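You operate a simulated robot arm through the tools that you are given. There is no shell and no other tool. Be economical: measure what you need, move in short steps, check, and stop when the job is done.

The job below is to be done with a simulated robot arm. You get a single attempt, and the scene is never put back.

JOB
Take the white pad on the top of the blue drum and put it away on the top of the spill kit table. Put the jug from the top of the grey drum on the top of the wall table. Put three of the red caps from the top of the hold table on the dark belt. Take the open bottle on the top of the hold table and put it away on the second shelf from the bottom of the blue rack. Pull the pack table drawer open. The order is free. Set down upright: jug, open bottle.

Only the result counts: the job must be done as asked and must still hold three seconds after the hand-in. Knocking over, shifting, dropping, spilling or breaking anything else fails it. A push-on lid holds only when it is set on centred and level and pressed home; a screw cap is set on level and turned clockwise until tight.

ROBOT AND FRAMES
A 7-joint arm with a fingered hand on a trunk, on a base that drives. Base frame: it is fixed to the floor where the robot stands at the start and does not move with it; the origin is under the middle of the robot, x ahead of it, y to its left, z up. Lengths are in cm, angles in degrees, forces in N, time in s.
With the tool pointing down near the work surface it reaches from about 22 to 76 cm from the robot's upright axis, wherever it stands. Its first joint turns from -166.0 to 166.0 degrees. Places, roughly: dark belt (160x19 cm) [-222, 484, 76]; jug [50, 100, 100]; open bottle (12x7x24 cm) [40, 300, 90]; pack table drawer [30, 560, 70]; red cap (4x4x2 cm) [70, 210, 80]; second shelf of the blue rack [-370, -280, 60]; top of the spill kit table [70, -120, 80]; top of the wall table [-150, -260, 80]; white pad [50, -25, 100]. Payload 4 kg.
The tool frame sits at the grasp point between the pads (the TCP): z along the fingers, y along the line on which they close. The tips reach 2.8 cm beyond it. The gripper opens to 16.8 cm. The gripper's body begins 7.9 cm behind the TCP. The gripper is a hand of 4 fingers: y runs from the thumb to the fingers, the wrist lies at [0, 0, -24.9] in the tool frame.
Orientation is that of the tool frame in the base frame, as a unit quaternion [w, x, y, z]. With the fingers straight down and closing along the base's y, the tool's x points along the base's -x, its y along +y and its z along -z.

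CONTROLS
- The arm moves only by the tool jog_arm. Its argument "targets" is a list that holds one entry, the list of rows, each a list of 6 numbers: the shift along the base's x, y, z in cm, then the turn, a rotation vector about the base's x, y, z in degrees. In form: [[[dx, dy, dz, rx, ry, rz], ...]]. A call has 1 to 10 rows; each row is the pose to reach, as a shift and turn from the pose commanded when the call began. A row lasts 0.2 s, in which the tool goes at most 5 cm and 8.6 degrees; a call with a longer step from one row to the next is refused whole. Where a pose cannot be reached the arm comes as near as it can. A force on the tool above 40 N (or 10 N above the force at the start of the call, whichever is more), or a blocked arm, ends the call early, and 0.2 s more pass. In this call time passes only in rows, and 0.2 s behind the last. The reply holds the time, the measured pose of the TCP, the force on the tool along the base axes, the opening and the grip force, in the units named above and with some noise, with the torque about the TCP (base axes, N m) and any sound that the robot's microphone picked up.
- Cameras (640 x 400 px; columns grow to the right, rows downward): "scene" is now at [1.13, 13.32, 146.69]; the picture's right is [-0.50, -0.86, -0.00], its down [-0.58, 0.34, -0.74] and it looks along [0.64, -0.37, -0.67] (base axes); focal length 285 px, centre (320, 200). "wrist" rides on the gripper at [6, -6, -11] in the tool frame; the picture's right is [0.71, 0.71, 0.00], its down [-0.56, 0.56, -0.61] and it looks along [-0.43, 0.43, 0.79] (tool axes); focal length 265 px, centre (320, 200). There is no depth. A picture from a camera that has moved, and an enlarged one, comes with that camera's place and axes in the base frame and with its lens. The place of the scene camera against the robot may be out by one fixed shift of up to 1.8 cm in any direction.
- capture(camera): a new picture of that camera. No time passes.
- raise_lower(by): slides the trunk up (or, below 0, down) by that many cm; the arm and the scene camera ride with it, the base frame stays. It gives what a move gives, with no picture.
- drive_base(legs): drives the robot by 1 to 6 legs, each [ahead, turn to the left] in cm and degrees, along the robot's own axes; the way and the turn of a leg run together, so that a leg with both is an arc; at most 150 cm and 180 degrees a leg. The arm and the cameras ride along, it lands a little off, and it stops where it bumps. It gives what a move gives.
- finger_targets(finger1, finger2, finger3, thumb_bend): sets how far each is bent, from 0 (flat) to 1 (curled in); at 0.3 the hand is open as for a grip, at 0.7 the pads meet at the TCP. One left out holds its place. A second passes; each finger stops where it meets its share of the squeeze, and holds until it gets a number again. It is the only way to open and close the hand. It gives what a move gives, with no picture; readings hold the bend of each and the force on the fingers (four entries, about 0 where the hand has none), thumb and palm.
- pan_tilt(pan, tilt): turns the head with the scene camera to pan (to the left, within 155 degrees either way) and tilt (down, from -29 to 69), counted from straight ahead of the robot. It gives what a move gives.
- close_up(camera, box): a new picture of the part [left, top, right, bottom] of that camera's present view, enlarged. No time passes.
- close_job(): hands the job in; it is judged then, once.

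Go step by step. Nothing tells you exact positions but the pictures and the camera data: compare them with the known pose of the tool, close in by small moves and look again before you grip or let go. The budget is 196 turns and 174 pictures, counting those below and the enlarged ones. Unless the task says otherwise, let go and move clear before handing in.

The tools are called as name(argument=value, ...) on one line, values as JSON. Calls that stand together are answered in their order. jog_arm: Moves the arm, as the interface text tells. Its arguments: {"type":"object","properties":{"targets":{"type":"array"}},"required":["targets"]} The other tools are called the same way: raise_lower (by) slides the trunk up or down; finger_targets (finger1, finger2, finger3, thumb_bend) moves the fingers one by one; drive_base (legs) drives the base; pan_tilt (pan, tilt) turns the head that bears the scene camera; capture (camera) takes a picture; close_up (camera, box) takes an enlarged picture of a part of a camera's view; close_job () hands the job in.

At the start:

```text
time: 0.0
tool_pos: [37.77, -30.47, 106.0]
tcp_rot: [0.0, 0.001, 1.0, 0.0]
ft_force: [0.0, -0.5, 0.1]
wrist_torque: [0.03, 0.01, 0.02]
opening: 16.79
grasp_force: 0.0
shape: jaw
bend: [0.3, 0.3, 0.3, 0.3]
finger forces: [0.0, 0.0, 0.0, 0.0, 0.0, 0.0]
trunk travel left (down, up): [-49.3, 9.7]
robot x, y, heading: [-0.11, -0.03, -0.1]
head pan, tilt: [-30.2, 42.2]
```

scene: 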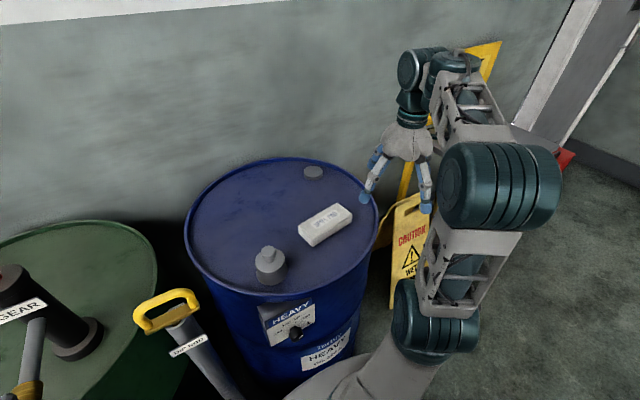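
wrist: 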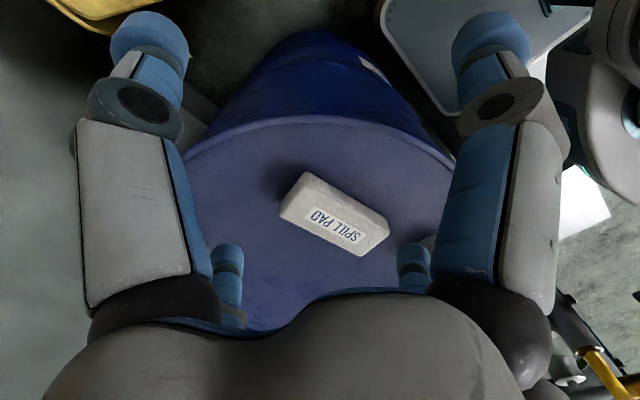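

I see the white pad on the blue drum at about [49, -16, 86], long roughly along y. I'll look at the hand more closely and survey the surroundings before moving.

close_up(camera="scene", box=[180, 30, 500, 310])

pan_tilt(pan=60, tilt=30)

capture(camera="scene")

pan_tilt(pan=-75, tilt=30)

capture(camera="scene")

pan_tilt(pan=-140, tilt=25)

capture(camera="scene")

pan_tilt(pan=130, tilt=25)

capture(camera="scene")

```text
1.43 times, centred on (340, 170) of scene
camera zoom: at [1.13, 13.32, 146.69], right [-0.5, -0.86, 0.0], down [-0.58, 0.34, -0.74], along [0.64, -0.37, -0.67], focal length 407 px, centre (291, 243)
```

zoom: 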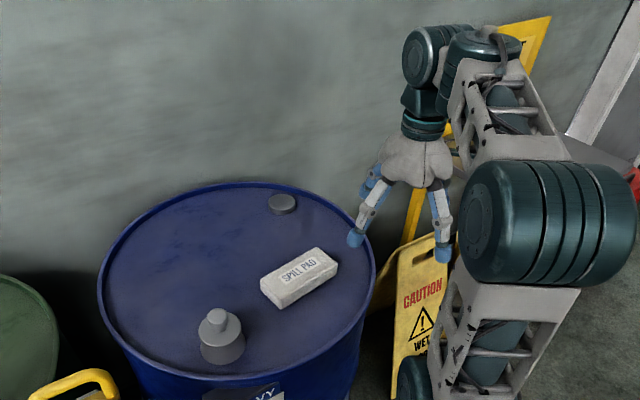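

```text
time: 1.6
tool_pos: [37.71, -30.51, 106.0]
tcp_rot: [0.0, -0.001, 1.0, 0.001]
ft_force: [0.0, 0.7, 0.1]
wrist_torque: [0.0, 0.01, -0.02]
opening: 16.78
grasp_force: 0.1
shape: jaw
bend: [0.3, 0.3, 0.3, 0.3]
finger forces: [0.0, 0.1, 0.1, 0.0, 0.0, 0.0]
trunk travel left (down, up): [-49.3, 9.7]
robot x, y, heading: [-0.07, -0.34, 0.1]
head pan, tilt: [60.0, 30.0]
```

```text
170 pictures are left
camera scene: at [-1.55, 25.34, 148.55], right [0.87, -0.5, 0.0], down [-0.25, -0.43, -0.87], along [0.43, 0.75, -0.5], focal length 285 px, centre (320, 200)
```

scene: 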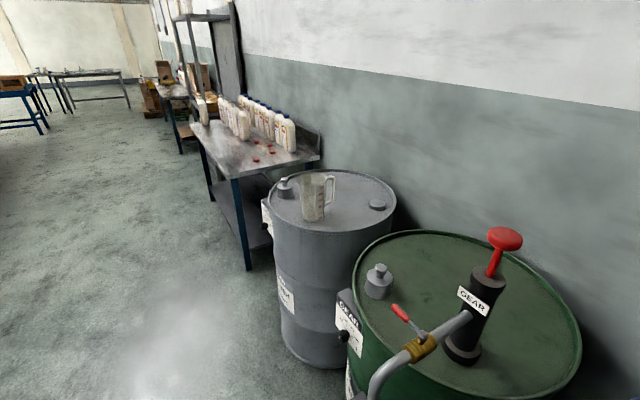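

```text
time: 3.8
tool_pos: [37.89, -30.4, 106.08]
tcp_rot: [-0.001, 0.001, 1.0, 0.0]
ft_force: [-0.6, -0.3, -0.2]
wrist_torque: [0.01, -0.01, -0.01]
opening: 16.8
grasp_force: 0.1
shape: jaw
bend: [0.3, 0.3, 0.3, 0.3]
finger forces: [0.0, 0.1, 0.1, 0.1, 0.0, 0.0]
trunk travel left (down, up): [-49.3, 9.7]
robot x, y, heading: [-0.15, -0.23, 0.1]
head pan, tilt: [-75.0, 30.0]
```

```text
169 pictures are left
camera scene: at [-3.74, 8.78, 148.55], right [-0.97, -0.26, 0.0], down [-0.13, 0.48, -0.87], along [0.22, -0.84, -0.5], focal length 285 px, centre (320, 200)
```

scene: 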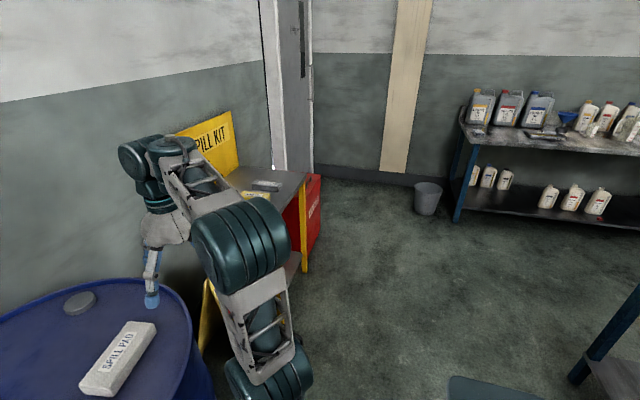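

```text
time: 5.2
tool_pos: [37.82, -30.28, 105.98]
tcp_rot: [0.0, 0.0, 1.0, 0.0]
ft_force: [0.1, 0.5, -0.5]
wrist_torque: [0.0, 0.01, -0.03]
opening: 16.77
grasp_force: 0.0
shape: jaw
bend: [0.3, 0.3, 0.3, 0.3]
finger forces: [0.0, 0.0, 0.0, 0.0, 0.0, 0.0]
trunk travel left (down, up): [-49.3, 9.7]
robot x, y, heading: [0.21, 0.21, -0.0]
head pan, tilt: [-140.0, 25.0]
```

```text
168 pictures are left
camera scene: at [-13.13, 11.58, 149.35], right [-0.64, 0.77, 0.0], down [0.32, 0.27, -0.91], along [-0.69, -0.58, -0.42], focal length 285 px, centre (320, 200)
```

scene: 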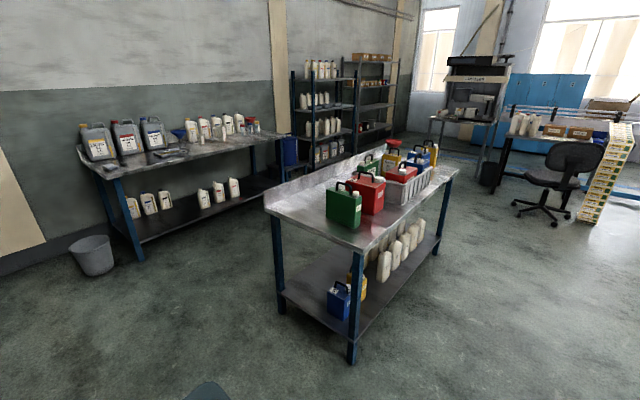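

```text
time: 8.9
tool_pos: [37.72, -30.4, 105.94]
tcp_rot: [0.0, -0.001, 1.0, 0.0]
ft_force: [-0.4, -0.4, -0.1]
wrist_torque: [-0.03, 0.0, 0.01]
opening: 16.79
grasp_force: 0.1
shape: jaw
bend: [0.3, 0.3, 0.3, 0.3]
finger forces: [0.0, 0.1, 0.0, 0.1, 0.0, 0.0]
trunk travel left (down, up): [-49.3, 9.7]
robot x, y, heading: [0.12, -0.08, 0.0]
head pan, tilt: [130.0, 25.0]
```

```text
167 pictures are left
camera scene: at [-12.0, 24.57, 149.35], right [0.77, 0.64, 0.0], down [0.27, -0.32, -0.91], along [-0.58, 0.69, -0.42], focal length 285 px, centre (320, 200)
```

scene: 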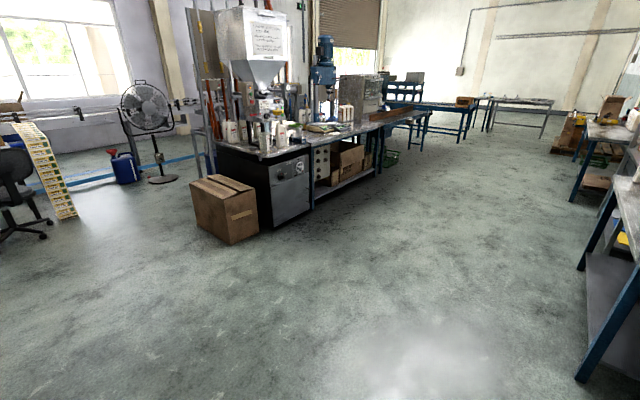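

The layout is clear. The hand looks like a cross of four fingers (thumb at -y, others at +y and ±x), so I'll test which finger opposes the thumb by setting finger1 and finger3 flat, and turn the head back to the work.

finger_targets(finger1=0, finger3=0)

pan_tilt(pan=-30, tilt=45)

close_up(camera="scene", box=[180, 0, 500, 280])

capture(camera="wrist")

```text
time: 9.9
tool_pos: [37.8, -30.46, 105.97]
tcp_rot: [0.0, 0.0, 1.0, 0.0]
ft_force: [-0.3, -0.6, 0.0]
wrist_torque: [0.04, 0.01, 0.01]
opening: 14.33
grasp_force: 0.1
shape: fingers
bend: [0.0, 0.3, 0.0, 0.3]
finger forces: [0.0, 0.1, 0.0, 0.0, 0.1, 0.1]
trunk travel left (down, up): [-49.3, 9.7]
robot x, y, heading: [0.2, 0.21, -0.1]
head pan, tilt: [130.0, 25.0]
```

```text
time: 12.4
tool_pos: [37.81, -30.42, 105.95]
tcp_rot: [-0.001, 0.001, 1.0, 0.0]
ft_force: [0.3, -0.1, 0.5]
wrist_torque: [0.05, 0.0, -0.02]
opening: 14.31
grasp_force: 0.1
shape: fingers
bend: [0.0, 0.3, 0.0, 0.3]
finger forces: [0.1, 0.0, 0.0, 0.1, 0.0, 0.1]
trunk travel left (down, up): [-49.3, 9.7]
robot x, y, heading: [-0.3, 0.34, 0.0]
head pan, tilt: [-30.0, 45.0]
```

```text
1.43 times, centred on (340, 140) of scene
camera zoom: at [0.96, 13.45, 146.29], right [-0.5, -0.87, 0.0], down [-0.61, 0.35, -0.71], along [0.61, -0.35, -0.71], focal length 407 px, centre (291, 286)
```

zoom: 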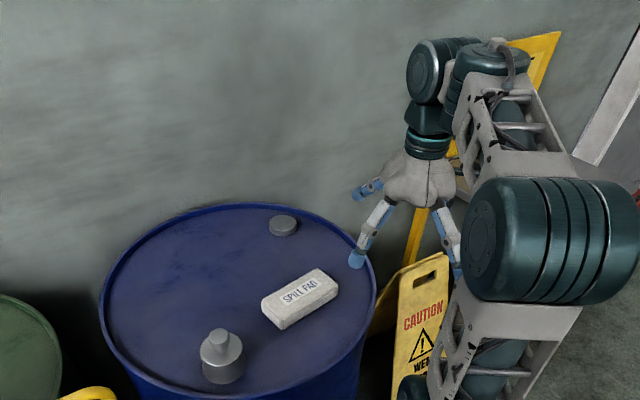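

```text
165 pictures are left
camera wrist: at [31.73, -36.36, 116.92], right [-0.71, 0.71, 0.0], down [0.56, 0.56, 0.61], along [0.43, 0.43, -0.79], focal length 265 px, centre (320, 200)
```

wrist: 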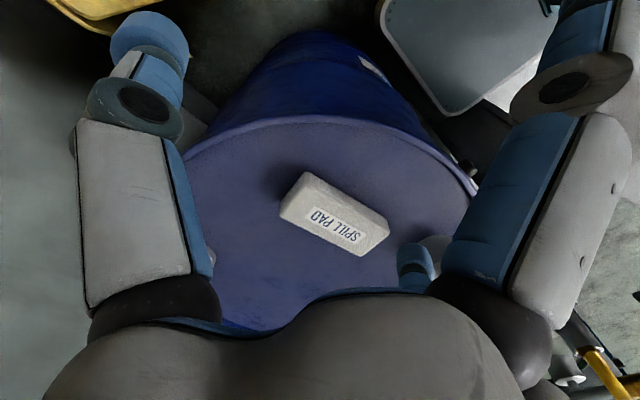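

Finger2 opposes the thumb along the tool's y; fingers 1 and 3 splay up out of the way. I'll move above the pad and turn the closing line across its short side.

jog_arm(targets=[[[1.2, 1.7, 0, 0, 0, -8.2], [2.4, 3.4, 0, 0, 0, -16.4], [3.7, 5, 0, 0, 0, -24.6], [5, 6.6, 0, 0, 0, -32.8], [6.2, 8.3, 0, 0, 0, -41], [7.4, 10, 0, 0, 0, -49.2], [8.7, 11.6, -1, 0, 0, -57.4], [10, 13.3, -2, 0, 0, -65.6], [10.9, 15, -4, 0, 0, -74]]])

capture(camera="wrist")

close_up(camera="scene", box=[180, 40, 500, 320])

```text
time: 14.4
tool_pos: [48.64, -15.33, 102.15]
tcp_rot: [0.0, 0.603, 0.798, 0.0]
ft_force: [0.1, -0.2, 0.3]
wrist_torque: [0.02, 0.01, -0.03]
opening: 14.34
grasp_force: 0.0
shape: fingers
bend: [0.0, 0.3, 0.0, 0.3]
finger forces: [0.0, 0.0, 0.1, 0.0, 0.0, 0.0]
trunk travel left (down, up): [-49.3, 9.7]
robot x, y, heading: [-0.13, -0.31, -0.1]
head pan, tilt: [-30.0, 45.0]
```

```text
164 pictures are left
camera wrist: at [41.04, -11.01, 112.97], right [0.49, 0.87, 0.0], down [0.69, -0.38, 0.61], along [0.54, -0.3, -0.79], focal length 265 px, centre (320, 200)
```

wrist: 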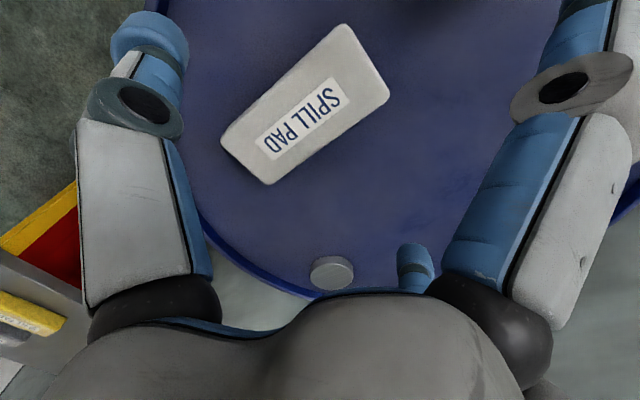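

```text
1.43 times, centred on (340, 180) of scene
camera zoom: at [0.97, 13.47, 146.29], right [-0.5, -0.87, 0.0], down [-0.61, 0.35, -0.71], along [0.61, -0.35, -0.71], focal length 407 px, centre (291, 229)
```

zoom: 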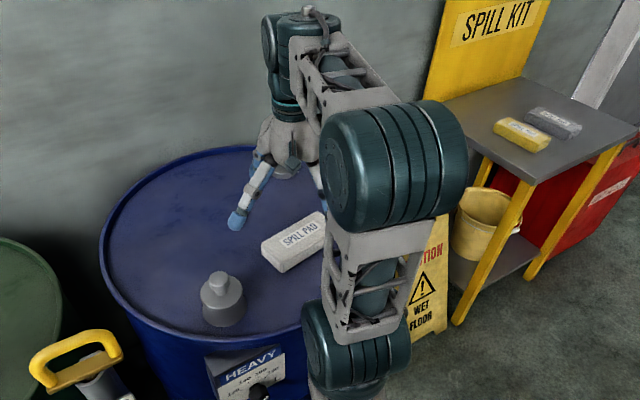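

The pad measures about 16×7 cm, centred near [48.8, -17.7] with its top at about 86.5. I'll correct the aim and descend.

jog_arm(targets=[[[0.2, -2.3, -3, 0, 0, -6], [0.2, -2.3, -6, 0, 0, -6], [0.2, -2.3, -9, 0, 0, -6], [0.2, -2.3, -12, 0, 0, -6], [0.2, -2.3, -14, 0, 0, -6], [0.2, -2.3, -15, 0, 0, -6]]])

capture(camera="wrist")

close_up(camera="scene", box=[240, 120, 400, 260])

```text
time: 15.6
tool_pos: [49.25, -17.45, 89.26]
tcp_rot: [0.007, 0.641, 0.767, 0.003]
ft_force: [-4.0, 2.9, 23.6]
wrist_torque: [0.01, 0.51, -0.26]
opening: 14.61
grasp_force: 11.9
shape: fingers
bend: [0.0, 0.3, 0.0, 0.27]
finger forces: [0.1, 10.0, 0.0, 0.0, 13.7, 0.1]
trunk travel left (down, up): [-49.3, 9.7]
robot x, y, heading: [-0.61, -0.13, -0.1]
head pan, tilt: [-30.0, 45.0]
stopped in row 5: the force on the tool passed its limit at 58 N (the readings are from after the stop); the commanded pose is now the measured one
```

```text
162 pictures are left
camera wrist: at [42.03, -12.51, 100.04], right [0.57, 0.82, 0.01], down [0.64, -0.45, 0.63], along [0.52, -0.35, -0.78], focal length 265 px, centre (320, 200)
```

wrist: 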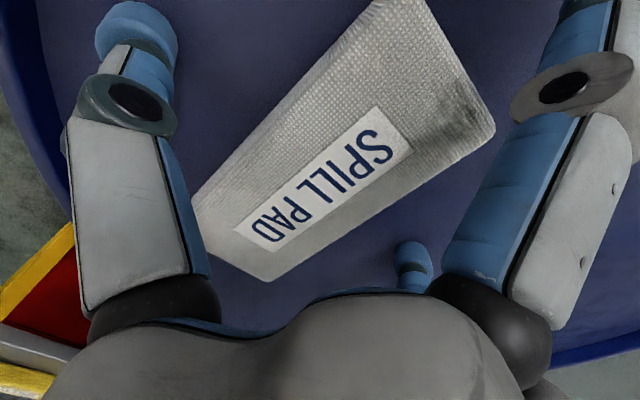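

```text
2.86 times, centred on (320, 190) of scene
camera zoom: at [0.82, 13.52, 146.33], right [-0.5, -0.87, 0.0], down [-0.61, 0.35, -0.71], along [0.61, -0.35, -0.71], focal length 813 px, centre (320, 229)
```

zoom: 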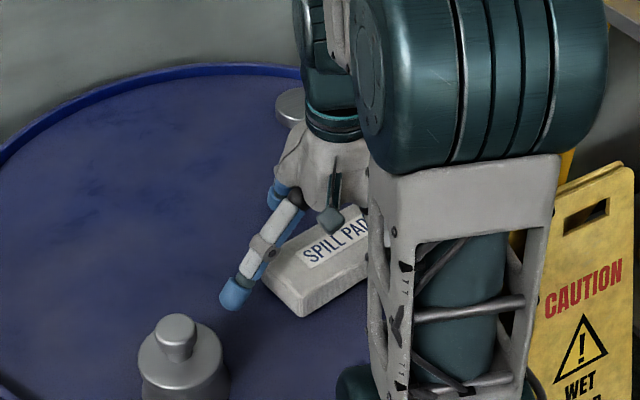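

The tips touched the drum top at TCP 89.2, so the pad top is about 89.6 and its centre about [47.9, -16.7]. I'll raise slightly, recentre and close thumb and finger2.

jog_arm(targets=[[[0, 0, 0.8, 0, 0, 0], [-1.3, 0.7, 0.8, 0, 0, 0]]])

finger_targets(finger2=0.7, thumb_bend=0.7)

capture(camera="wrist")

```text
time: 16.2
tool_pos: [47.92, -16.86, 89.76]
tcp_rot: [0.006, 0.642, 0.767, 0.001]
ft_force: [1.0, 1.0, 0.7]
wrist_torque: [0.01, 0.01, -0.02]
opening: 14.35
grasp_force: 0.1
shape: fingers
bend: [0.0, 0.3, 0.0, 0.3]
finger forces: [0.0, 0.0, 0.0, 0.0, 0.0, 0.0]
trunk travel left (down, up): [-49.3, 9.7]
robot x, y, heading: [0.1, 0.22, -0.2]
head pan, tilt: [-30.0, 45.0]
```

```text
time: 16.6
tool_pos: [47.56, -17.03, 90.37]
tcp_rot: [0.008, 0.645, 0.764, 0.002]
ft_force: [-12.9, 0.7, 51.6]
wrist_torque: [-0.42, 3.77, -0.14]
opening: 12.72
grasp_force: 33.2
shape: fingers
bend: [0.0, 0.63, 0.0, 0.45]
finger forces: [0.0, 7.1, 0.0, 0.0, 59.5, 0.0]
trunk travel left (down, up): [-49.3, 9.7]
robot x, y, heading: [-0.42, 0.36, -0.2]
head pan, tilt: [-30.0, 45.0]
stopped: the force on the tool passed its limit at 46 N (the readings are from after the stop); the commanded pose is now the measured one
```

```text
160 pictures are left
camera wrist: at [40.41, -11.93, 101.23], right [0.58, 0.82, 0.0], down [0.63, -0.45, 0.63], along [0.51, -0.36, -0.78], focal length 265 px, centre (320, 200)
```

wrist: 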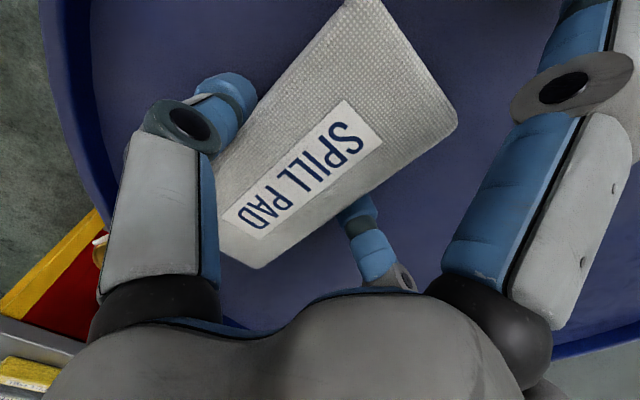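

Closing pressed the thumb tip onto the drum, so the fingers dip in mid-swing. I'll open, raise about 1.5 cm and close again.

finger_targets(finger2=0.4, thumb_bend=0.4)

jog_arm(targets=[[[0, 0, 1.2, 0, 0, 0]]])

capture(camera="wrist")

```text
time: 17.3
tool_pos: [48.46, -16.89, 90.23]
tcp_rot: [0.013, 0.642, 0.767, 0.005]
ft_force: [3.8, 0.9, 14.6]
wrist_torque: [-0.13, 1.08, 0.02]
opening: 13.32
grasp_force: 7.9
shape: fingers
bend: [0.0, 0.4, 0.0, 0.4]
finger forces: [0.1, 0.0, 0.0, 0.1, 15.1, 0.1]
trunk travel left (down, up): [-49.3, 9.7]
robot x, y, heading: [-0.02, -0.06, -0.1]
head pan, tilt: [-30.0, 45.0]
stopped: the force on the tool passed its limit at 64 N (the readings are from after the stop); the commanded pose is now the measured one
```

```text
time: 17.7
tool_pos: [48.23, -16.88, 91.31]
tcp_rot: [0.011, 0.642, 0.767, 0.004]
ft_force: [-1.0, 0.9, 0.1]
wrist_torque: [0.0, -0.02, 0.0]
opening: 13.31
grasp_force: 0.1
shape: fingers
bend: [0.0, 0.4, 0.0, 0.4]
finger forces: [0.0, 0.0, 0.1, 0.0, 0.1, 0.0]
trunk travel left (down, up): [-49.3, 9.7]
robot x, y, heading: [-0.03, 0.08, 0.2]
head pan, tilt: [-30.0, 45.0]
```

```text
159 pictures are left
camera wrist: at [40.96, -11.91, 102.05], right [0.57, 0.82, 0.01], down [0.63, -0.45, 0.63], along [0.52, -0.36, -0.77], focal length 265 px, centre (320, 200)
```

wrist: 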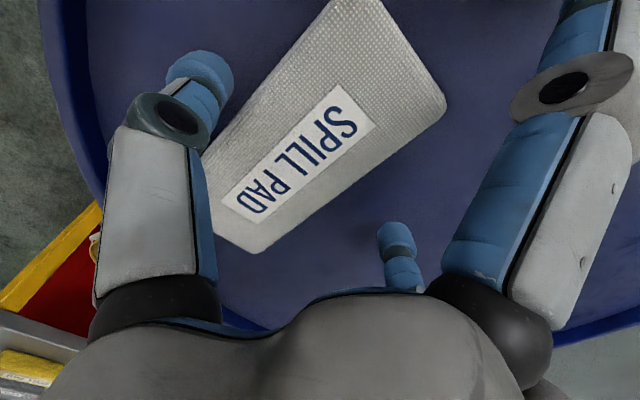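

The pad shifted slightly towards -x; its centre is now about [46.6, -17]. I'll recentre and close at this height.

jog_arm(targets=[[[-1.5, 0, 0, 0, 0, -1.5]]])

finger_targets(finger2=0.65, thumb_bend=0.65)

capture(camera="wrist")

```text
time: 18.1
tool_pos: [46.67, -17.02, 91.39]
tcp_rot: [0.012, 0.652, 0.758, 0.003]
ft_force: [-0.1, 0.7, 0.4]
wrist_torque: [0.0, 0.02, 0.0]
opening: 13.31
grasp_force: 0.1
shape: fingers
bend: [0.0, 0.4, 0.0, 0.4]
finger forces: [0.1, 0.1, 0.0, 0.0, 0.0, 0.1]
trunk travel left (down, up): [-49.3, 9.7]
robot x, y, heading: [0.24, -0.04, 0.1]
head pan, tilt: [-30.0, 45.0]
```

```text
time: 19.1
tool_pos: [46.79, -16.89, 91.38]
tcp_rot: [0.013, 0.652, 0.758, 0.004]
ft_force: [-1.0, 0.0, 0.9]
wrist_torque: [0.0, -0.06, 0.01]
opening: 11.88
grasp_force: 11.2
shape: fingers
bend: [0.0, 0.53, 0.0, 0.58]
finger forces: [0.0, 10.9, 0.1, 0.1, 11.4, 0.1]
trunk travel left (down, up): [-49.3, 9.7]
robot x, y, heading: [-0.14, -0.15, 0.1]
head pan, tilt: [-30.0, 45.0]
```

```text
158 pictures are left
camera wrist: at [39.62, -11.76, 102.13], right [0.59, 0.8, 0.01], down [0.62, -0.46, 0.63], along [0.51, -0.37, -0.77], focal length 265 px, centre (320, 200)
```

wrist: 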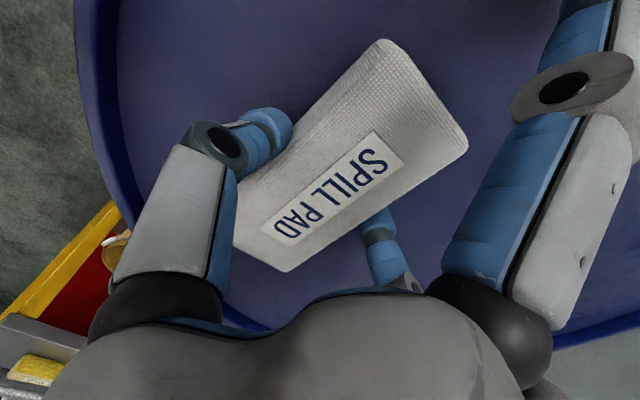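

Gripped with ~11 N on both sides. I'll lift and check it holds.

jog_arm(targets=[[[0, 0, 2, 0, 0, 0], [0, 0, 5, 0, 0, 0], [0, 0, 9, 0, 0, 0], [0, 0, 13, 0, 0, 0]]])

pan_tilt(pan=-60, tilt=40)

capture(camera="scene")

capture(camera="wrist")

```text
time: 20.1
tool_pos: [46.68, -17.14, 104.55]
tcp_rot: [0.011, 0.652, 0.758, 0.003]
ft_force: [-0.3, 0.2, -0.6]
wrist_torque: [0.02, 0.0, 0.02]
opening: 11.86
grasp_force: 10.9
shape: fingers
bend: [0.0, 0.52, 0.0, 0.58]
finger forces: [0.1, 11.0, 0.0, 0.0, 11.0, 0.1]
trunk travel left (down, up): [-49.3, 9.7]
robot x, y, heading: [0.47, -0.24, -0.1]
head pan, tilt: [-30.0, 45.0]
```

```text
time: 21.0
tool_pos: [46.72, -17.13, 104.63]
tcp_rot: [0.011, 0.652, 0.758, 0.004]
ft_force: [0.2, -0.1, -1.0]
wrist_torque: [0.0, 0.05, -0.02]
opening: 11.88
grasp_force: 10.3
shape: fingers
bend: [0.0, 0.52, 0.0, 0.58]
finger forces: [0.0, 11.1, 0.0, 0.1, 11.0, 0.0]
trunk travel left (down, up): [-49.3, 9.7]
robot x, y, heading: [-0.01, -0.24, 0.0]
head pan, tilt: [-60.0, 40.0]
```

```text
157 pictures are left
camera scene: at [-1.79, 10.16, 147.02], right [-0.86, -0.5, 0.0], down [-0.32, 0.56, -0.77], along [0.38, -0.66, -0.64], focal length 285 px, centre (320, 200)
```

scene: 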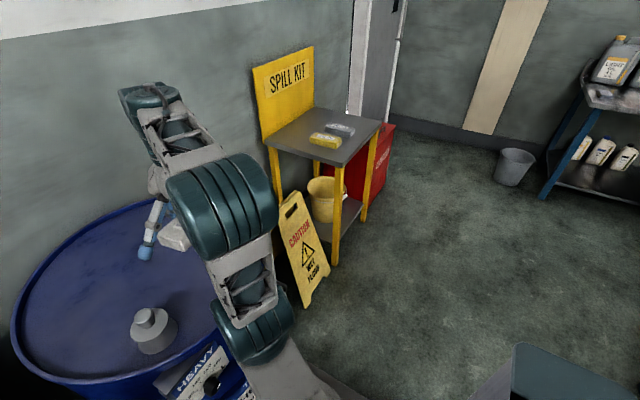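

```text
156 pictures are left
camera wrist: at [39.55, -11.93, 115.22], right [0.59, 0.8, 0.01], down [0.62, -0.46, 0.63], along [0.51, -0.37, -0.77], focal length 265 px, centre (320, 200)
```

wrist: 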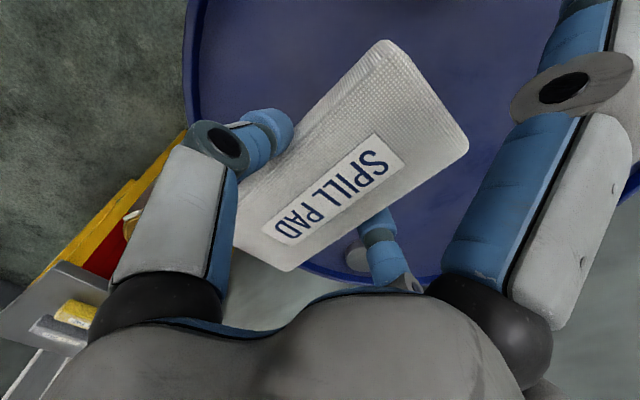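

The pad holds. The spill kit table lies around x 39–80, y -84…-134 with free room at its far (-y) side. I'll drive there: turn right, ahead 118, turn left.

drive_base(legs=[[0, -90], [118, 0], [0, 90]])

pan_tilt(pan=10, tilt=45)

capture(camera="scene")

capture(camera="wrist")

```text
time: 24.4
tool_pos: [-2.28, -49.35, 104.51]
tcp_rot: [0.012, 0.973, 0.232, -0.003]
ft_force: [0.9, 0.4, -1.8]
wrist_torque: [0.04, 0.06, -0.02]
opening: 11.83
grasp_force: 11.1
shape: fingers
bend: [0.0, 0.52, 0.0, 0.59]
finger forces: [0.1, 10.6, 0.1, 0.1, 10.6, 0.1]
trunk travel left (down, up): [-49.3, 9.7]
robot x, y, heading: [-2.24, -0.23, -65.3]
head pan, tilt: [-60.0, 40.0]
stopped in leg 1: the robot was blocked; the commanded pose is now the measured one
```

```text
time: 25.8
tool_pos: [-2.37, -49.4, 104.54]
tcp_rot: [0.012, 0.973, 0.231, -0.004]
ft_force: [-1.0, 0.2, -0.5]
wrist_torque: [0.05, 0.01, -0.03]
opening: 11.83
grasp_force: 11.0
shape: fingers
bend: [0.0, 0.52, 0.0, 0.59]
finger forces: [0.0, 10.5, 0.0, 0.0, 10.5, 0.0]
trunk travel left (down, up): [-49.3, 9.7]
robot x, y, heading: [-1.63, -0.12, -64.9]
head pan, tilt: [10.0, 45.0]
```

```text
155 pictures are left
camera scene: at [15.08, 6.66, 146.29], right [-0.82, -0.57, 0.0], down [-0.4, 0.58, -0.71], along [0.4, -0.58, -0.71], focal length 285 px, centre (320, 200)
```

scene: 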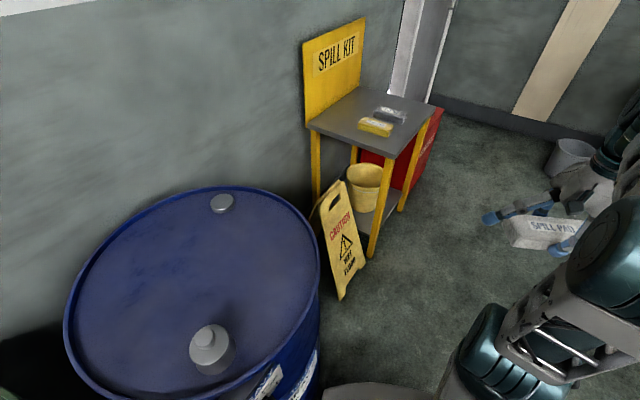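

```text
154 pictures are left
camera wrist: at [0.32, -40.98, 115.24], right [0.95, -0.31, 0.01], down [-0.25, -0.73, 0.63], along [-0.19, -0.6, -0.77], focal length 265 px, centre (320, 200)
```

wrist: 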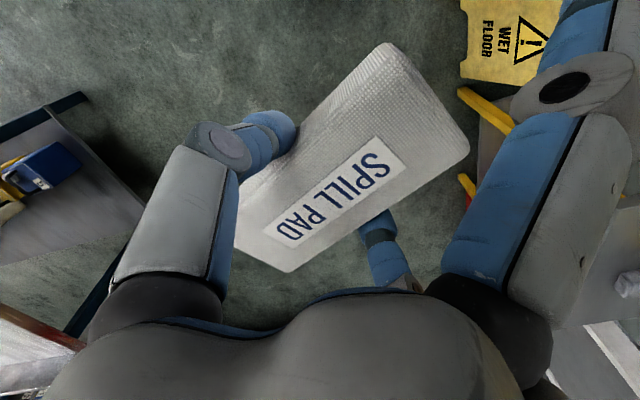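

The base bumped in turning (too near the drums). I'll turn back, reverse 30 cm to get room, then turn and drive.

drive_base(legs=[[0, 65], [-32, 0], [0, -90], [118, 0], [0, 90]])

pan_tilt(pan=10, tilt=40)

capture(camera="scene")

pan_tilt(pan=65, tilt=40)

capture(camera="scene")

```text
time: 44.2
tool_pos: [6.83, -139.5, 104.51]
tcp_rot: [0.012, 0.693, 0.721, 0.004]
ft_force: [-0.6, 0.1, -0.7]
wrist_torque: [-0.01, -0.01, -0.03]
opening: 11.85
grasp_force: 9.4
shape: fingers
bend: [0.0, 0.52, 0.0, 0.59]
finger forces: [0.0, 9.4, 0.1, 0.0, 9.4, 0.0]
trunk travel left (down, up): [-49.3, 9.7]
robot x, y, heading: [-37.58, -118.26, 0.2]
head pan, tilt: [10.0, 45.0]
```

```text
time: 44.8
tool_pos: [6.92, -139.37, 104.51]
tcp_rot: [0.012, 0.694, 0.72, 0.004]
ft_force: [-0.3, -0.2, -0.3]
wrist_torque: [-0.02, 0.02, -0.01]
opening: 11.83
grasp_force: 9.4
shape: fingers
bend: [0.0, 0.52, 0.0, 0.59]
finger forces: [0.0, 9.4, 0.0, 0.1, 9.5, 0.0]
trunk travel left (down, up): [-49.3, 9.7]
robot x, y, heading: [-37.79, -118.34, 0.3]
head pan, tilt: [10.0, 40.0]
```

```text
153 pictures are left
camera scene: at [-35.38, -99.41, 147.01], right [0.18, -0.98, 0.0], down [-0.63, -0.11, -0.77], along [0.75, 0.14, -0.64], focal length 285 px, centre (320, 200)
```

scene: 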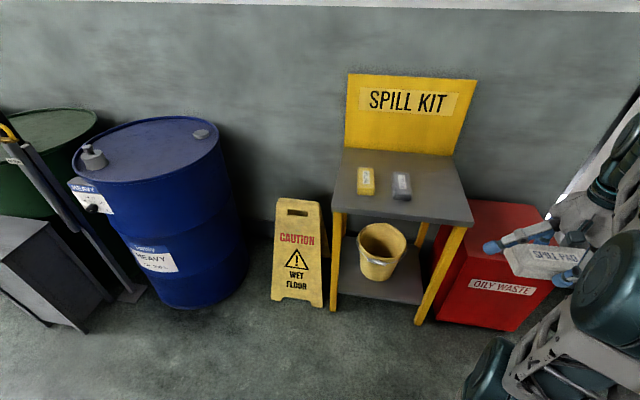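

```text
time: 46.1
tool_pos: [6.85, -139.38, 104.59]
tcp_rot: [0.012, 0.693, 0.721, 0.004]
ft_force: [0.2, -0.9, -0.5]
wrist_torque: [-0.01, 0.04, 0.01]
opening: 11.8
grasp_force: 9.2
shape: fingers
bend: [0.0, 0.52, 0.0, 0.59]
finger forces: [0.1, 9.6, 0.0, 0.0, 9.5, 0.0]
trunk travel left (down, up): [-49.3, 9.7]
robot x, y, heading: [-37.37, -118.53, 0.4]
head pan, tilt: [65.0, 40.0]
```

```text
152 pictures are left
camera scene: at [-40.17, -93.19, 147.02], right [0.91, -0.42, 0.0], down [-0.27, -0.58, -0.77], along [0.32, 0.69, -0.64], focal length 285 px, centre (320, 200)
```

scene: 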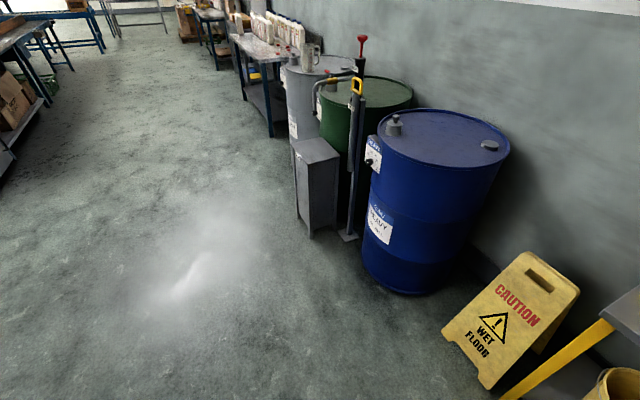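

The grey and yellow pads sit at the table's middle left; the right strip around [60, -127.5] is free. I'll turn the pad to lie along x and drive ahead 34 cm.

jog_arm(targets=[[[0, 1, 0, 0, 0, 8.5], [0, 2, 0, 0, 0, 17], [0, 3, 0, 0, 0, 25.5], [0, 4, 0, 0, 0, 34], [0, 5, 0, 0, 0, 42.5], [0, 6, 0, 0, 0, 51], [0, 7, 0, 0, 0, 59.5], [0, 8, 0, 0, 0, 68], [0, 9, 0, 0, 0, 76.5], [0, 10, 0, 0, 0, 85]]])

drive_base(legs=[[34, 0]])

pan_tilt(pan=0, tilt=45)

capture(camera="scene")

capture(camera="wrist")

```text
time: 48.3
tool_pos: [6.92, -129.4, 104.53]
tcp_rot: [0.005, 0.024, 1.0, 0.01]
ft_force: [0.6, -0.4, -0.4]
wrist_torque: [-0.02, 0.01, 0.03]
opening: 11.83
grasp_force: 9.4
shape: fingers
bend: [0.0, 0.52, 0.0, 0.59]
finger forces: [0.1, 9.5, 0.0, 0.0, 9.4, 0.0]
trunk travel left (down, up): [-49.3, 9.7]
robot x, y, heading: [-38.09, -118.05, 0.3]
head pan, tilt: [65.0, 40.0]
```

```text
time: 50.5
tool_pos: [40.77, -129.14, 104.62]
tcp_rot: [0.007, 0.024, 1.0, 0.011]
ft_force: [-0.1, 0.4, 0.7]
wrist_torque: [-0.02, 0.04, -0.01]
opening: 11.8
grasp_force: 9.4
shape: fingers
bend: [0.0, 0.52, 0.0, 0.59]
finger forces: [0.0, 9.4, 0.1, 0.0, 9.4, 0.1]
trunk travel left (down, up): [-49.3, 9.7]
robot x, y, heading: [-3.95, -118.14, 0.3]
head pan, tilt: [65.0, 40.0]
```

```text
time: 51.8
tool_pos: [40.86, -129.18, 104.52]
tcp_rot: [0.007, 0.023, 1.0, 0.012]
ft_force: [0.3, -0.5, -0.9]
wrist_torque: [0.0, 0.01, -0.04]
opening: 11.83
grasp_force: 9.4
shape: fingers
bend: [0.0, 0.52, 0.0, 0.59]
finger forces: [0.1, 9.5, 0.1, 0.0, 9.5, 0.1]
trunk travel left (down, up): [-49.3, 9.7]
robot x, y, heading: [-3.8, -118.34, 0.4]
head pan, tilt: [0.0, 45.0]
```

```text
151 pictures are left
camera scene: at [-1.83, -100.73, 146.29], right [0.01, -1.0, 0.0], down [-0.71, 0.0, -0.71], along [0.71, 0.0, -0.71], focal length 285 px, centre (320, 200)
```

scene: 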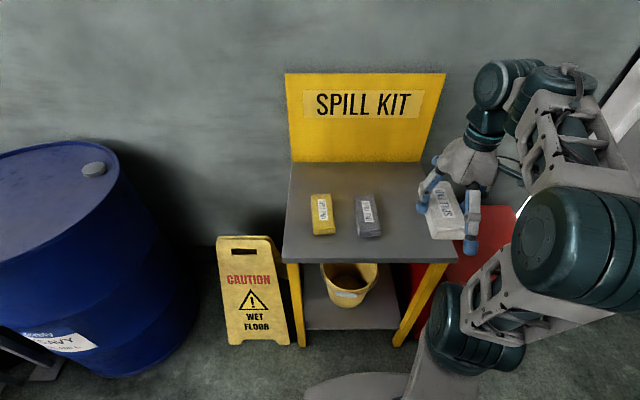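

```text
150 pictures are left
camera wrist: at [34.31, -135.14, 115.3], right [-0.67, 0.74, 0.01], down [0.58, 0.52, 0.63], along [0.46, 0.43, -0.77], focal length 265 px, centre (320, 200)
```

wrist: 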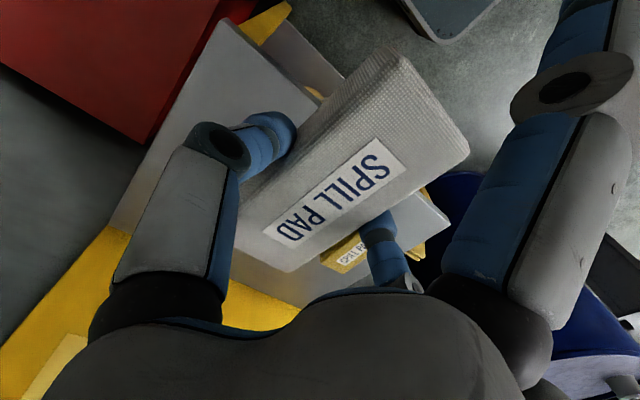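

The scene camera seems biased by about [+1.3, 0, +1.3]; the free strip centre is around [58, -128.5]. I'll move above and lower part way.

jog_arm(targets=[[[4.5, 0, 0, 0, 0, 2], [9, 0.2, 0, 0, 0, 2.7], [13.5, 0.5, 0, 0, 0, 2.7], [17.2, 0.5, 0, 0, 0, 2.7], [17.2, 0.5, -4, 0, 0, 2.7], [17.2, 0.5, -8, 0, 0, 2.7], [17.2, 0.5, -12, 0, 0, 2.7]]])

capture(camera="scene")

capture(camera="wrist")

```text
time: 53.4
tool_pos: [58.02, -128.82, 92.41]
tcp_rot: [0.006, 0.001, 1.0, 0.01]
ft_force: [-0.2, 0.4, -0.9]
wrist_torque: [-0.03, -0.02, 0.03]
opening: 11.81
grasp_force: 8.9
shape: fingers
bend: [0.0, 0.52, 0.0, 0.59]
finger forces: [0.1, 9.5, 0.0, 0.0, 9.4, 0.1]
out of reach, approached as far as the arm can: row 3, 4
trunk travel left (down, up): [-49.3, 9.7]
robot x, y, heading: [-3.75, -118.39, 0.1]
head pan, tilt: [0.0, 45.0]
```

```text
149 pictures are left
camera scene: at [-1.8, -100.74, 146.29], right [0.01, -1.0, 0.0], down [-0.71, 0.0, -0.71], along [0.71, 0.0, -0.71], focal length 285 px, centre (320, 200)
```

scene: 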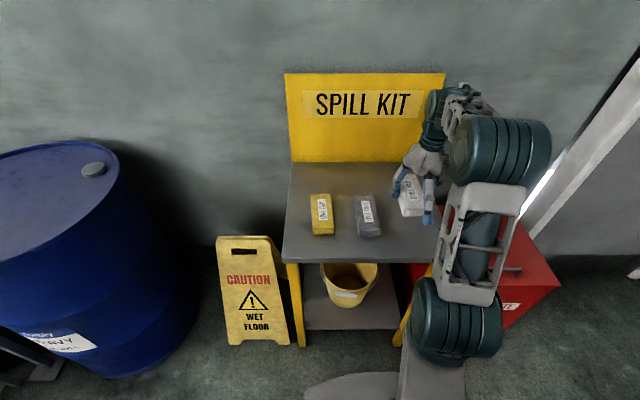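

```text
148 pictures are left
camera wrist: at [51.74, -135.01, 103.12], right [-0.71, 0.71, 0.01], down [0.55, 0.54, 0.63], along [0.44, 0.45, -0.77], focal length 265 px, centre (320, 200)
```

wrist: 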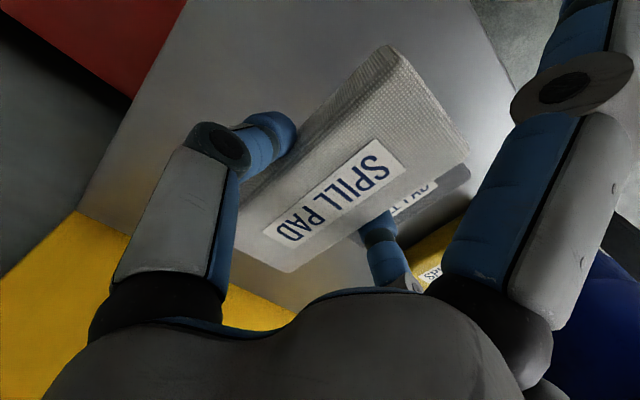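

Clearances look good on both sides. I'll lower until contact.

jog_arm(targets=[[[0, 0, -1, 0, 0, 0], [0, 0, -2, 0, 0, 0], [0, 0, -3, 0, 0, 0], [0, 0, -4, 0, 0, 0], [0, 0, -4.5, 0, 0, 0], [0, 0, -5, 0, 0, 0], [0, 0, -5.5, 0, 0, 0]]])

close_up(camera="scene", box=[340, 130, 500, 260])

```text
time: 55.0
tool_pos: [58.25, -128.79, 87.05]
tcp_rot: [0.006, 0.0, 1.0, 0.011]
ft_force: [-0.4, -0.1, -0.1]
wrist_torque: [0.01, -0.03, -0.02]
opening: 11.83
grasp_force: 9.1
shape: fingers
bend: [0.0, 0.52, 0.0, 0.59]
finger forces: [0.1, 9.4, 0.0, 0.0, 9.4, 0.1]
trunk travel left (down, up): [-49.3, 9.7]
robot x, y, heading: [-3.84, -118.42, 0.3]
head pan, tilt: [0.0, 45.0]
```

```text
3.08 times, centred on (420, 195) of scene
camera zoom: at [-1.82, -100.74, 146.29], right [0.01, -1.0, 0.0], down [-0.71, 0.0, -0.71], along [0.71, 0.0, -0.71], focal length 876 px, centre (12, 215)
```

zoom: 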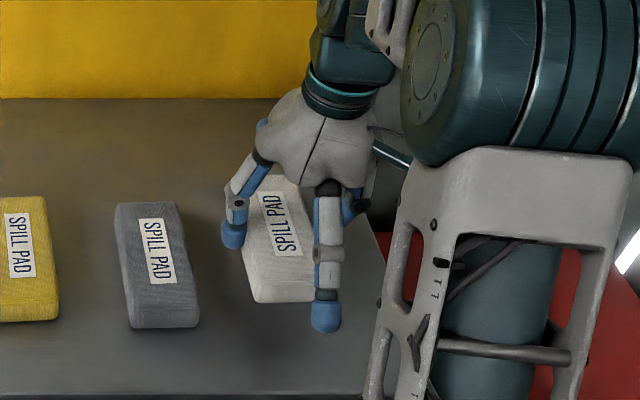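

No contact yet at TCP 87; continue lowering in small steps.

jog_arm(targets=[[[0, 0, -0.4, 0, 0, 0], [0, 0, -0.8, 0, 0, 0], [0, 0, -1.2, 0, 0, 0], [0, 0, -1.6, 0, 0, 0], [0, 0, -2, 0, 0, 0], [0, 0, -2.4, 0, 0, 0], [0, 0, -2.8, 0, 0, 0]]])

close_up(camera="scene", box=[340, 130, 500, 260])

```text
time: 56.6
tool_pos: [57.97, -128.7, 84.23]
tcp_rot: [0.006, 0.0, 1.0, 0.012]
ft_force: [-0.1, 0.8, -1.0]
wrist_torque: [-0.01, 0.02, -0.01]
opening: 11.83
grasp_force: 9.8
shape: fingers
bend: [0.0, 0.52, 0.0, 0.59]
finger forces: [0.1, 9.4, 0.0, 0.0, 9.4, 0.1]
trunk travel left (down, up): [-49.3, 9.7]
robot x, y, heading: [-3.99, -118.26, 0.5]
head pan, tilt: [0.0, 45.0]
```

```text
3.08 times, centred on (420, 195) of scene
camera zoom: at [-1.82, -100.74, 146.29], right [0.01, -1.0, 0.0], down [-0.71, 0.0, -0.71], along [0.71, 0.0, -0.71], focal length 876 px, centre (12, 215)
```

zoom: 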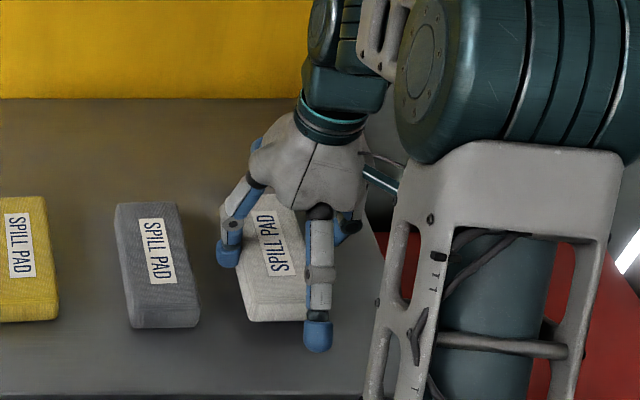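

jog_arm(targets=[[[0, 0, -0.4, 0, 0, 0], [0, 0, -0.8, 0, 0, 0], [0, 0, -1.2, 0, 0, 0], [0, 0, -1.6, 0, 0, 0], [0, 0, -2, 0, 0, 0], [0, 0, -2.4, 0, 0, 0], [0, 0, -2.8, 0, 0, 0]]])

close_up(camera="scene", box=[340, 130, 500, 260])

```text
time: 58.2
tool_pos: [58.09, -128.76, 81.69]
tcp_rot: [0.008, -0.001, 1.0, 0.01]
ft_force: [1.4, -1.0, 20.6]
wrist_torque: [0.09, -0.04, 0.02]
opening: 11.77
grasp_force: 14.3
shape: fingers
bend: [0.0, 0.51, 0.0, 0.59]
finger forces: [0.1, 13.0, 0.0, 0.1, 15.2, 0.0]
trunk travel left (down, up): [-49.3, 9.7]
robot x, y, heading: [-4.0, -118.28, 0.7]
head pan, tilt: [0.0, 45.0]
```

```text
3.08 times, centred on (420, 195) of scene
camera zoom: at [-2.02, -100.72, 146.31], right [0.01, -1.0, 0.0], down [-0.71, 0.0, -0.71], along [0.71, 0.0, -0.71], focal length 876 px, centre (12, 215)
```

zoom: 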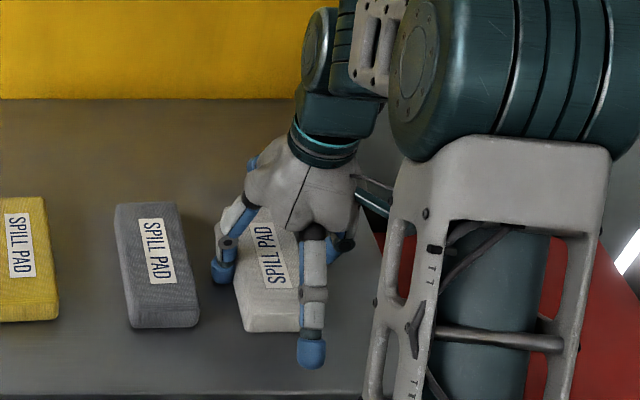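

Contact: the pad rests on the table. I'll release gently and lift.

jog_arm(targets=[[[0, 0, 0.3, 0, 0, 0]]])

finger_targets(finger2=0.42, thumb_bend=0.42)

jog_arm(targets=[[[0, 0, 2, 0, 0, 0], [0, 0, 5, 0, 0, 0], [0, 0, 9, 0, 0, 0], [0, 0, 13, 0, 0, 0], [0, 0, 17, 0, 0, 0], [0, 0, 21, 0, 0, 0], [-4, 0, 24, 0, 0, 0]]])

capture(camera="scene")

capture(camera="wrist")

```text
time: 58.6
tool_pos: [57.94, -128.65, 81.65]
tcp_rot: [0.005, 0.0, 1.0, 0.011]
ft_force: [1.3, -1.0, 8.9]
wrist_torque: [0.0, -0.08, -0.01]
opening: 11.8
grasp_force: 12.0
shape: fingers
bend: [0.0, 0.51, 0.0, 0.59]
finger forces: [0.1, 11.7, 0.0, 0.0, 12.5, 0.0]
trunk travel left (down, up): [-49.3, 9.7]
robot x, y, heading: [-3.57, -118.22, 0.3]
head pan, tilt: [0.0, 45.0]
```

```text
time: 59.6
tool_pos: [57.93, -128.68, 81.74]
tcp_rot: [0.006, -0.001, 1.0, 0.01]
ft_force: [0.1, 0.1, 0.2]
wrist_torque: [-0.03, 0.04, 0.01]
opening: 13.15
grasp_force: 0.0
shape: fingers
bend: [0.0, 0.42, 0.0, 0.42]
finger forces: [0.0, 0.0, 0.0, 0.0, 0.1, 0.0]
trunk travel left (down, up): [-49.3, 9.7]
robot x, y, heading: [-3.51, -118.12, 0.4]
head pan, tilt: [0.0, 45.0]
```

```text
time: 61.2
tool_pos: [55.96, -129.55, 104.65]
tcp_rot: [0.002, -0.002, 1.0, -0.003]
ft_force: [-0.2, 0.3, -0.5]
wrist_torque: [-0.02, 0.08, -0.01]
opening: 13.13
grasp_force: 0.1
shape: fingers
bend: [0.0, 0.42, 0.0, 0.42]
finger forces: [0.0, 0.0, 0.0, 0.0, 0.1, 0.0]
out of reach, approached as far as the arm can: row 6, 7
trunk travel left (down, up): [-49.3, 9.7]
robot x, y, heading: [-3.43, -118.55, 0.6]
head pan, tilt: [0.0, 45.0]
```

```text
144 pictures are left
camera scene: at [-1.64, -100.42, 146.24], right [0.01, -1.0, 0.0], down [-0.71, -0.01, -0.71], along [0.71, 0.0, -0.71], focal length 285 px, centre (320, 200)
```

scene: 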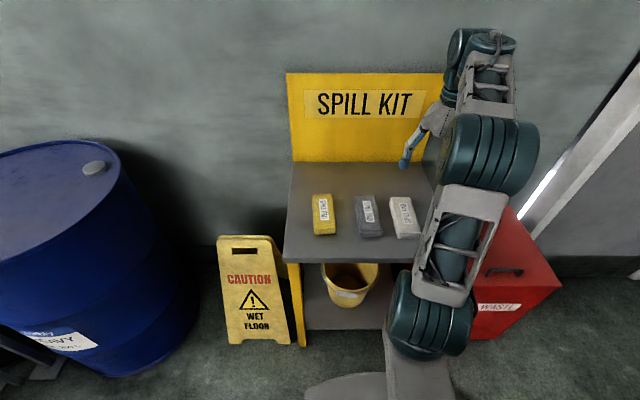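

```text
143 pictures are left
camera wrist: at [49.93, -135.55, 115.56], right [-0.71, 0.7, -0.01], down [0.55, 0.57, 0.61], along [0.43, 0.43, -0.79], focal length 265 px, centre (320, 200)
```

wrist: 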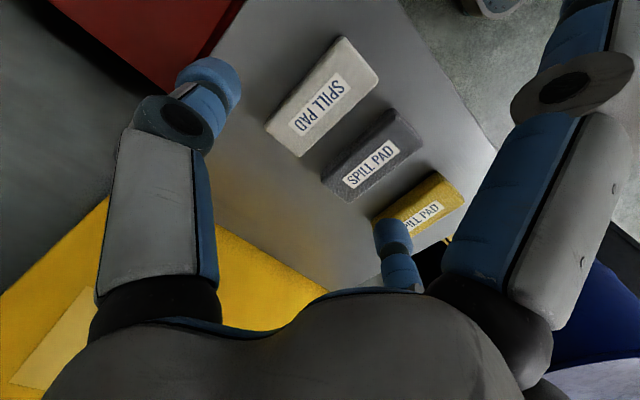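

The white pad is in place beside the others, untouched. Next the jug: back off, drive to the grey drum staying well away from the drums.

drive_base(legs=[[-42, 0], [0, 90], [109, 0], [109, 0], [0, -90]])

pan_tilt(pan=0, tilt=35)

capture(camera="scene")

pan_tilt(pan=50, tilt=35)

capture(camera="scene")

```text
time: 81.9
tool_pos: [9.58, 89.26, 104.6]
tcp_rot: [0.004, -0.01, 1.0, -0.003]
ft_force: [-1.1, -0.2, 0.5]
wrist_torque: [0.0, -0.03, -0.01]
opening: 13.12
grasp_force: 0.1
shape: fingers
bend: [0.0, 0.42, 0.0, 0.42]
finger forces: [0.1, 0.1, 0.0, 0.0, 0.0, 0.1]
trunk travel left (down, up): [-49.3, 9.7]
robot x, y, heading: [-50.39, 99.93, 1.5]
head pan, tilt: [0.0, 45.0]
```

```text
time: 82.6
tool_pos: [9.71, 89.33, 104.61]
tcp_rot: [0.004, -0.01, 1.0, -0.003]
ft_force: [0.4, 0.5, 0.1]
wrist_torque: [-0.06, -0.02, -0.02]
opening: 13.16
grasp_force: 0.1
shape: fingers
bend: [0.0, 0.42, 0.0, 0.42]
finger forces: [0.0, 0.0, 0.1, 0.0, 0.0, 0.0]
trunk travel left (down, up): [-49.3, 9.7]
robot x, y, heading: [-50.15, 99.98, 1.5]
head pan, tilt: [0.0, 35.0]
```

```text
142 pictures are left
camera scene: at [-47.81, 117.52, 147.77], right [0.02, -1.0, 0.0], down [-0.57, -0.01, -0.82], along [0.82, 0.02, -0.57], focal length 285 px, centre (320, 200)
```

scene: 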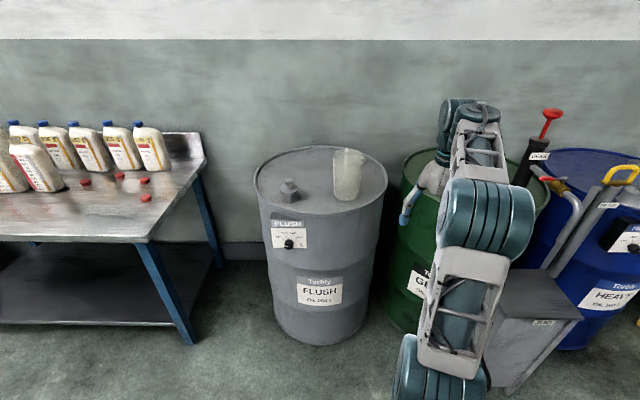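

```text
time: 83.8
tool_pos: [9.74, 89.27, 104.72]
tcp_rot: [0.003, -0.009, 1.0, -0.003]
ft_force: [0.7, 0.1, -0.9]
wrist_torque: [0.0, 0.0, 0.0]
opening: 13.15
grasp_force: 0.0
shape: fingers
bend: [0.0, 0.42, 0.0, 0.42]
finger forces: [0.0, 0.0, 0.0, 0.0, 0.0, 0.1]
trunk travel left (down, up): [-49.3, 9.7]
robot x, y, heading: [-50.07, 99.81, 1.4]
head pan, tilt: [50.0, 35.0]
```

```text
141 pictures are left
camera scene: at [-51.11, 124.18, 147.77], right [0.78, -0.62, 0.0], down [-0.36, -0.45, -0.82], along [0.51, 0.64, -0.57], focal length 285 px, centre (320, 200)
```

scene: 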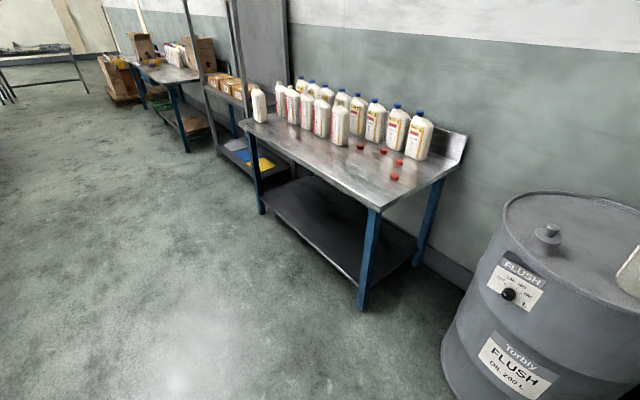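

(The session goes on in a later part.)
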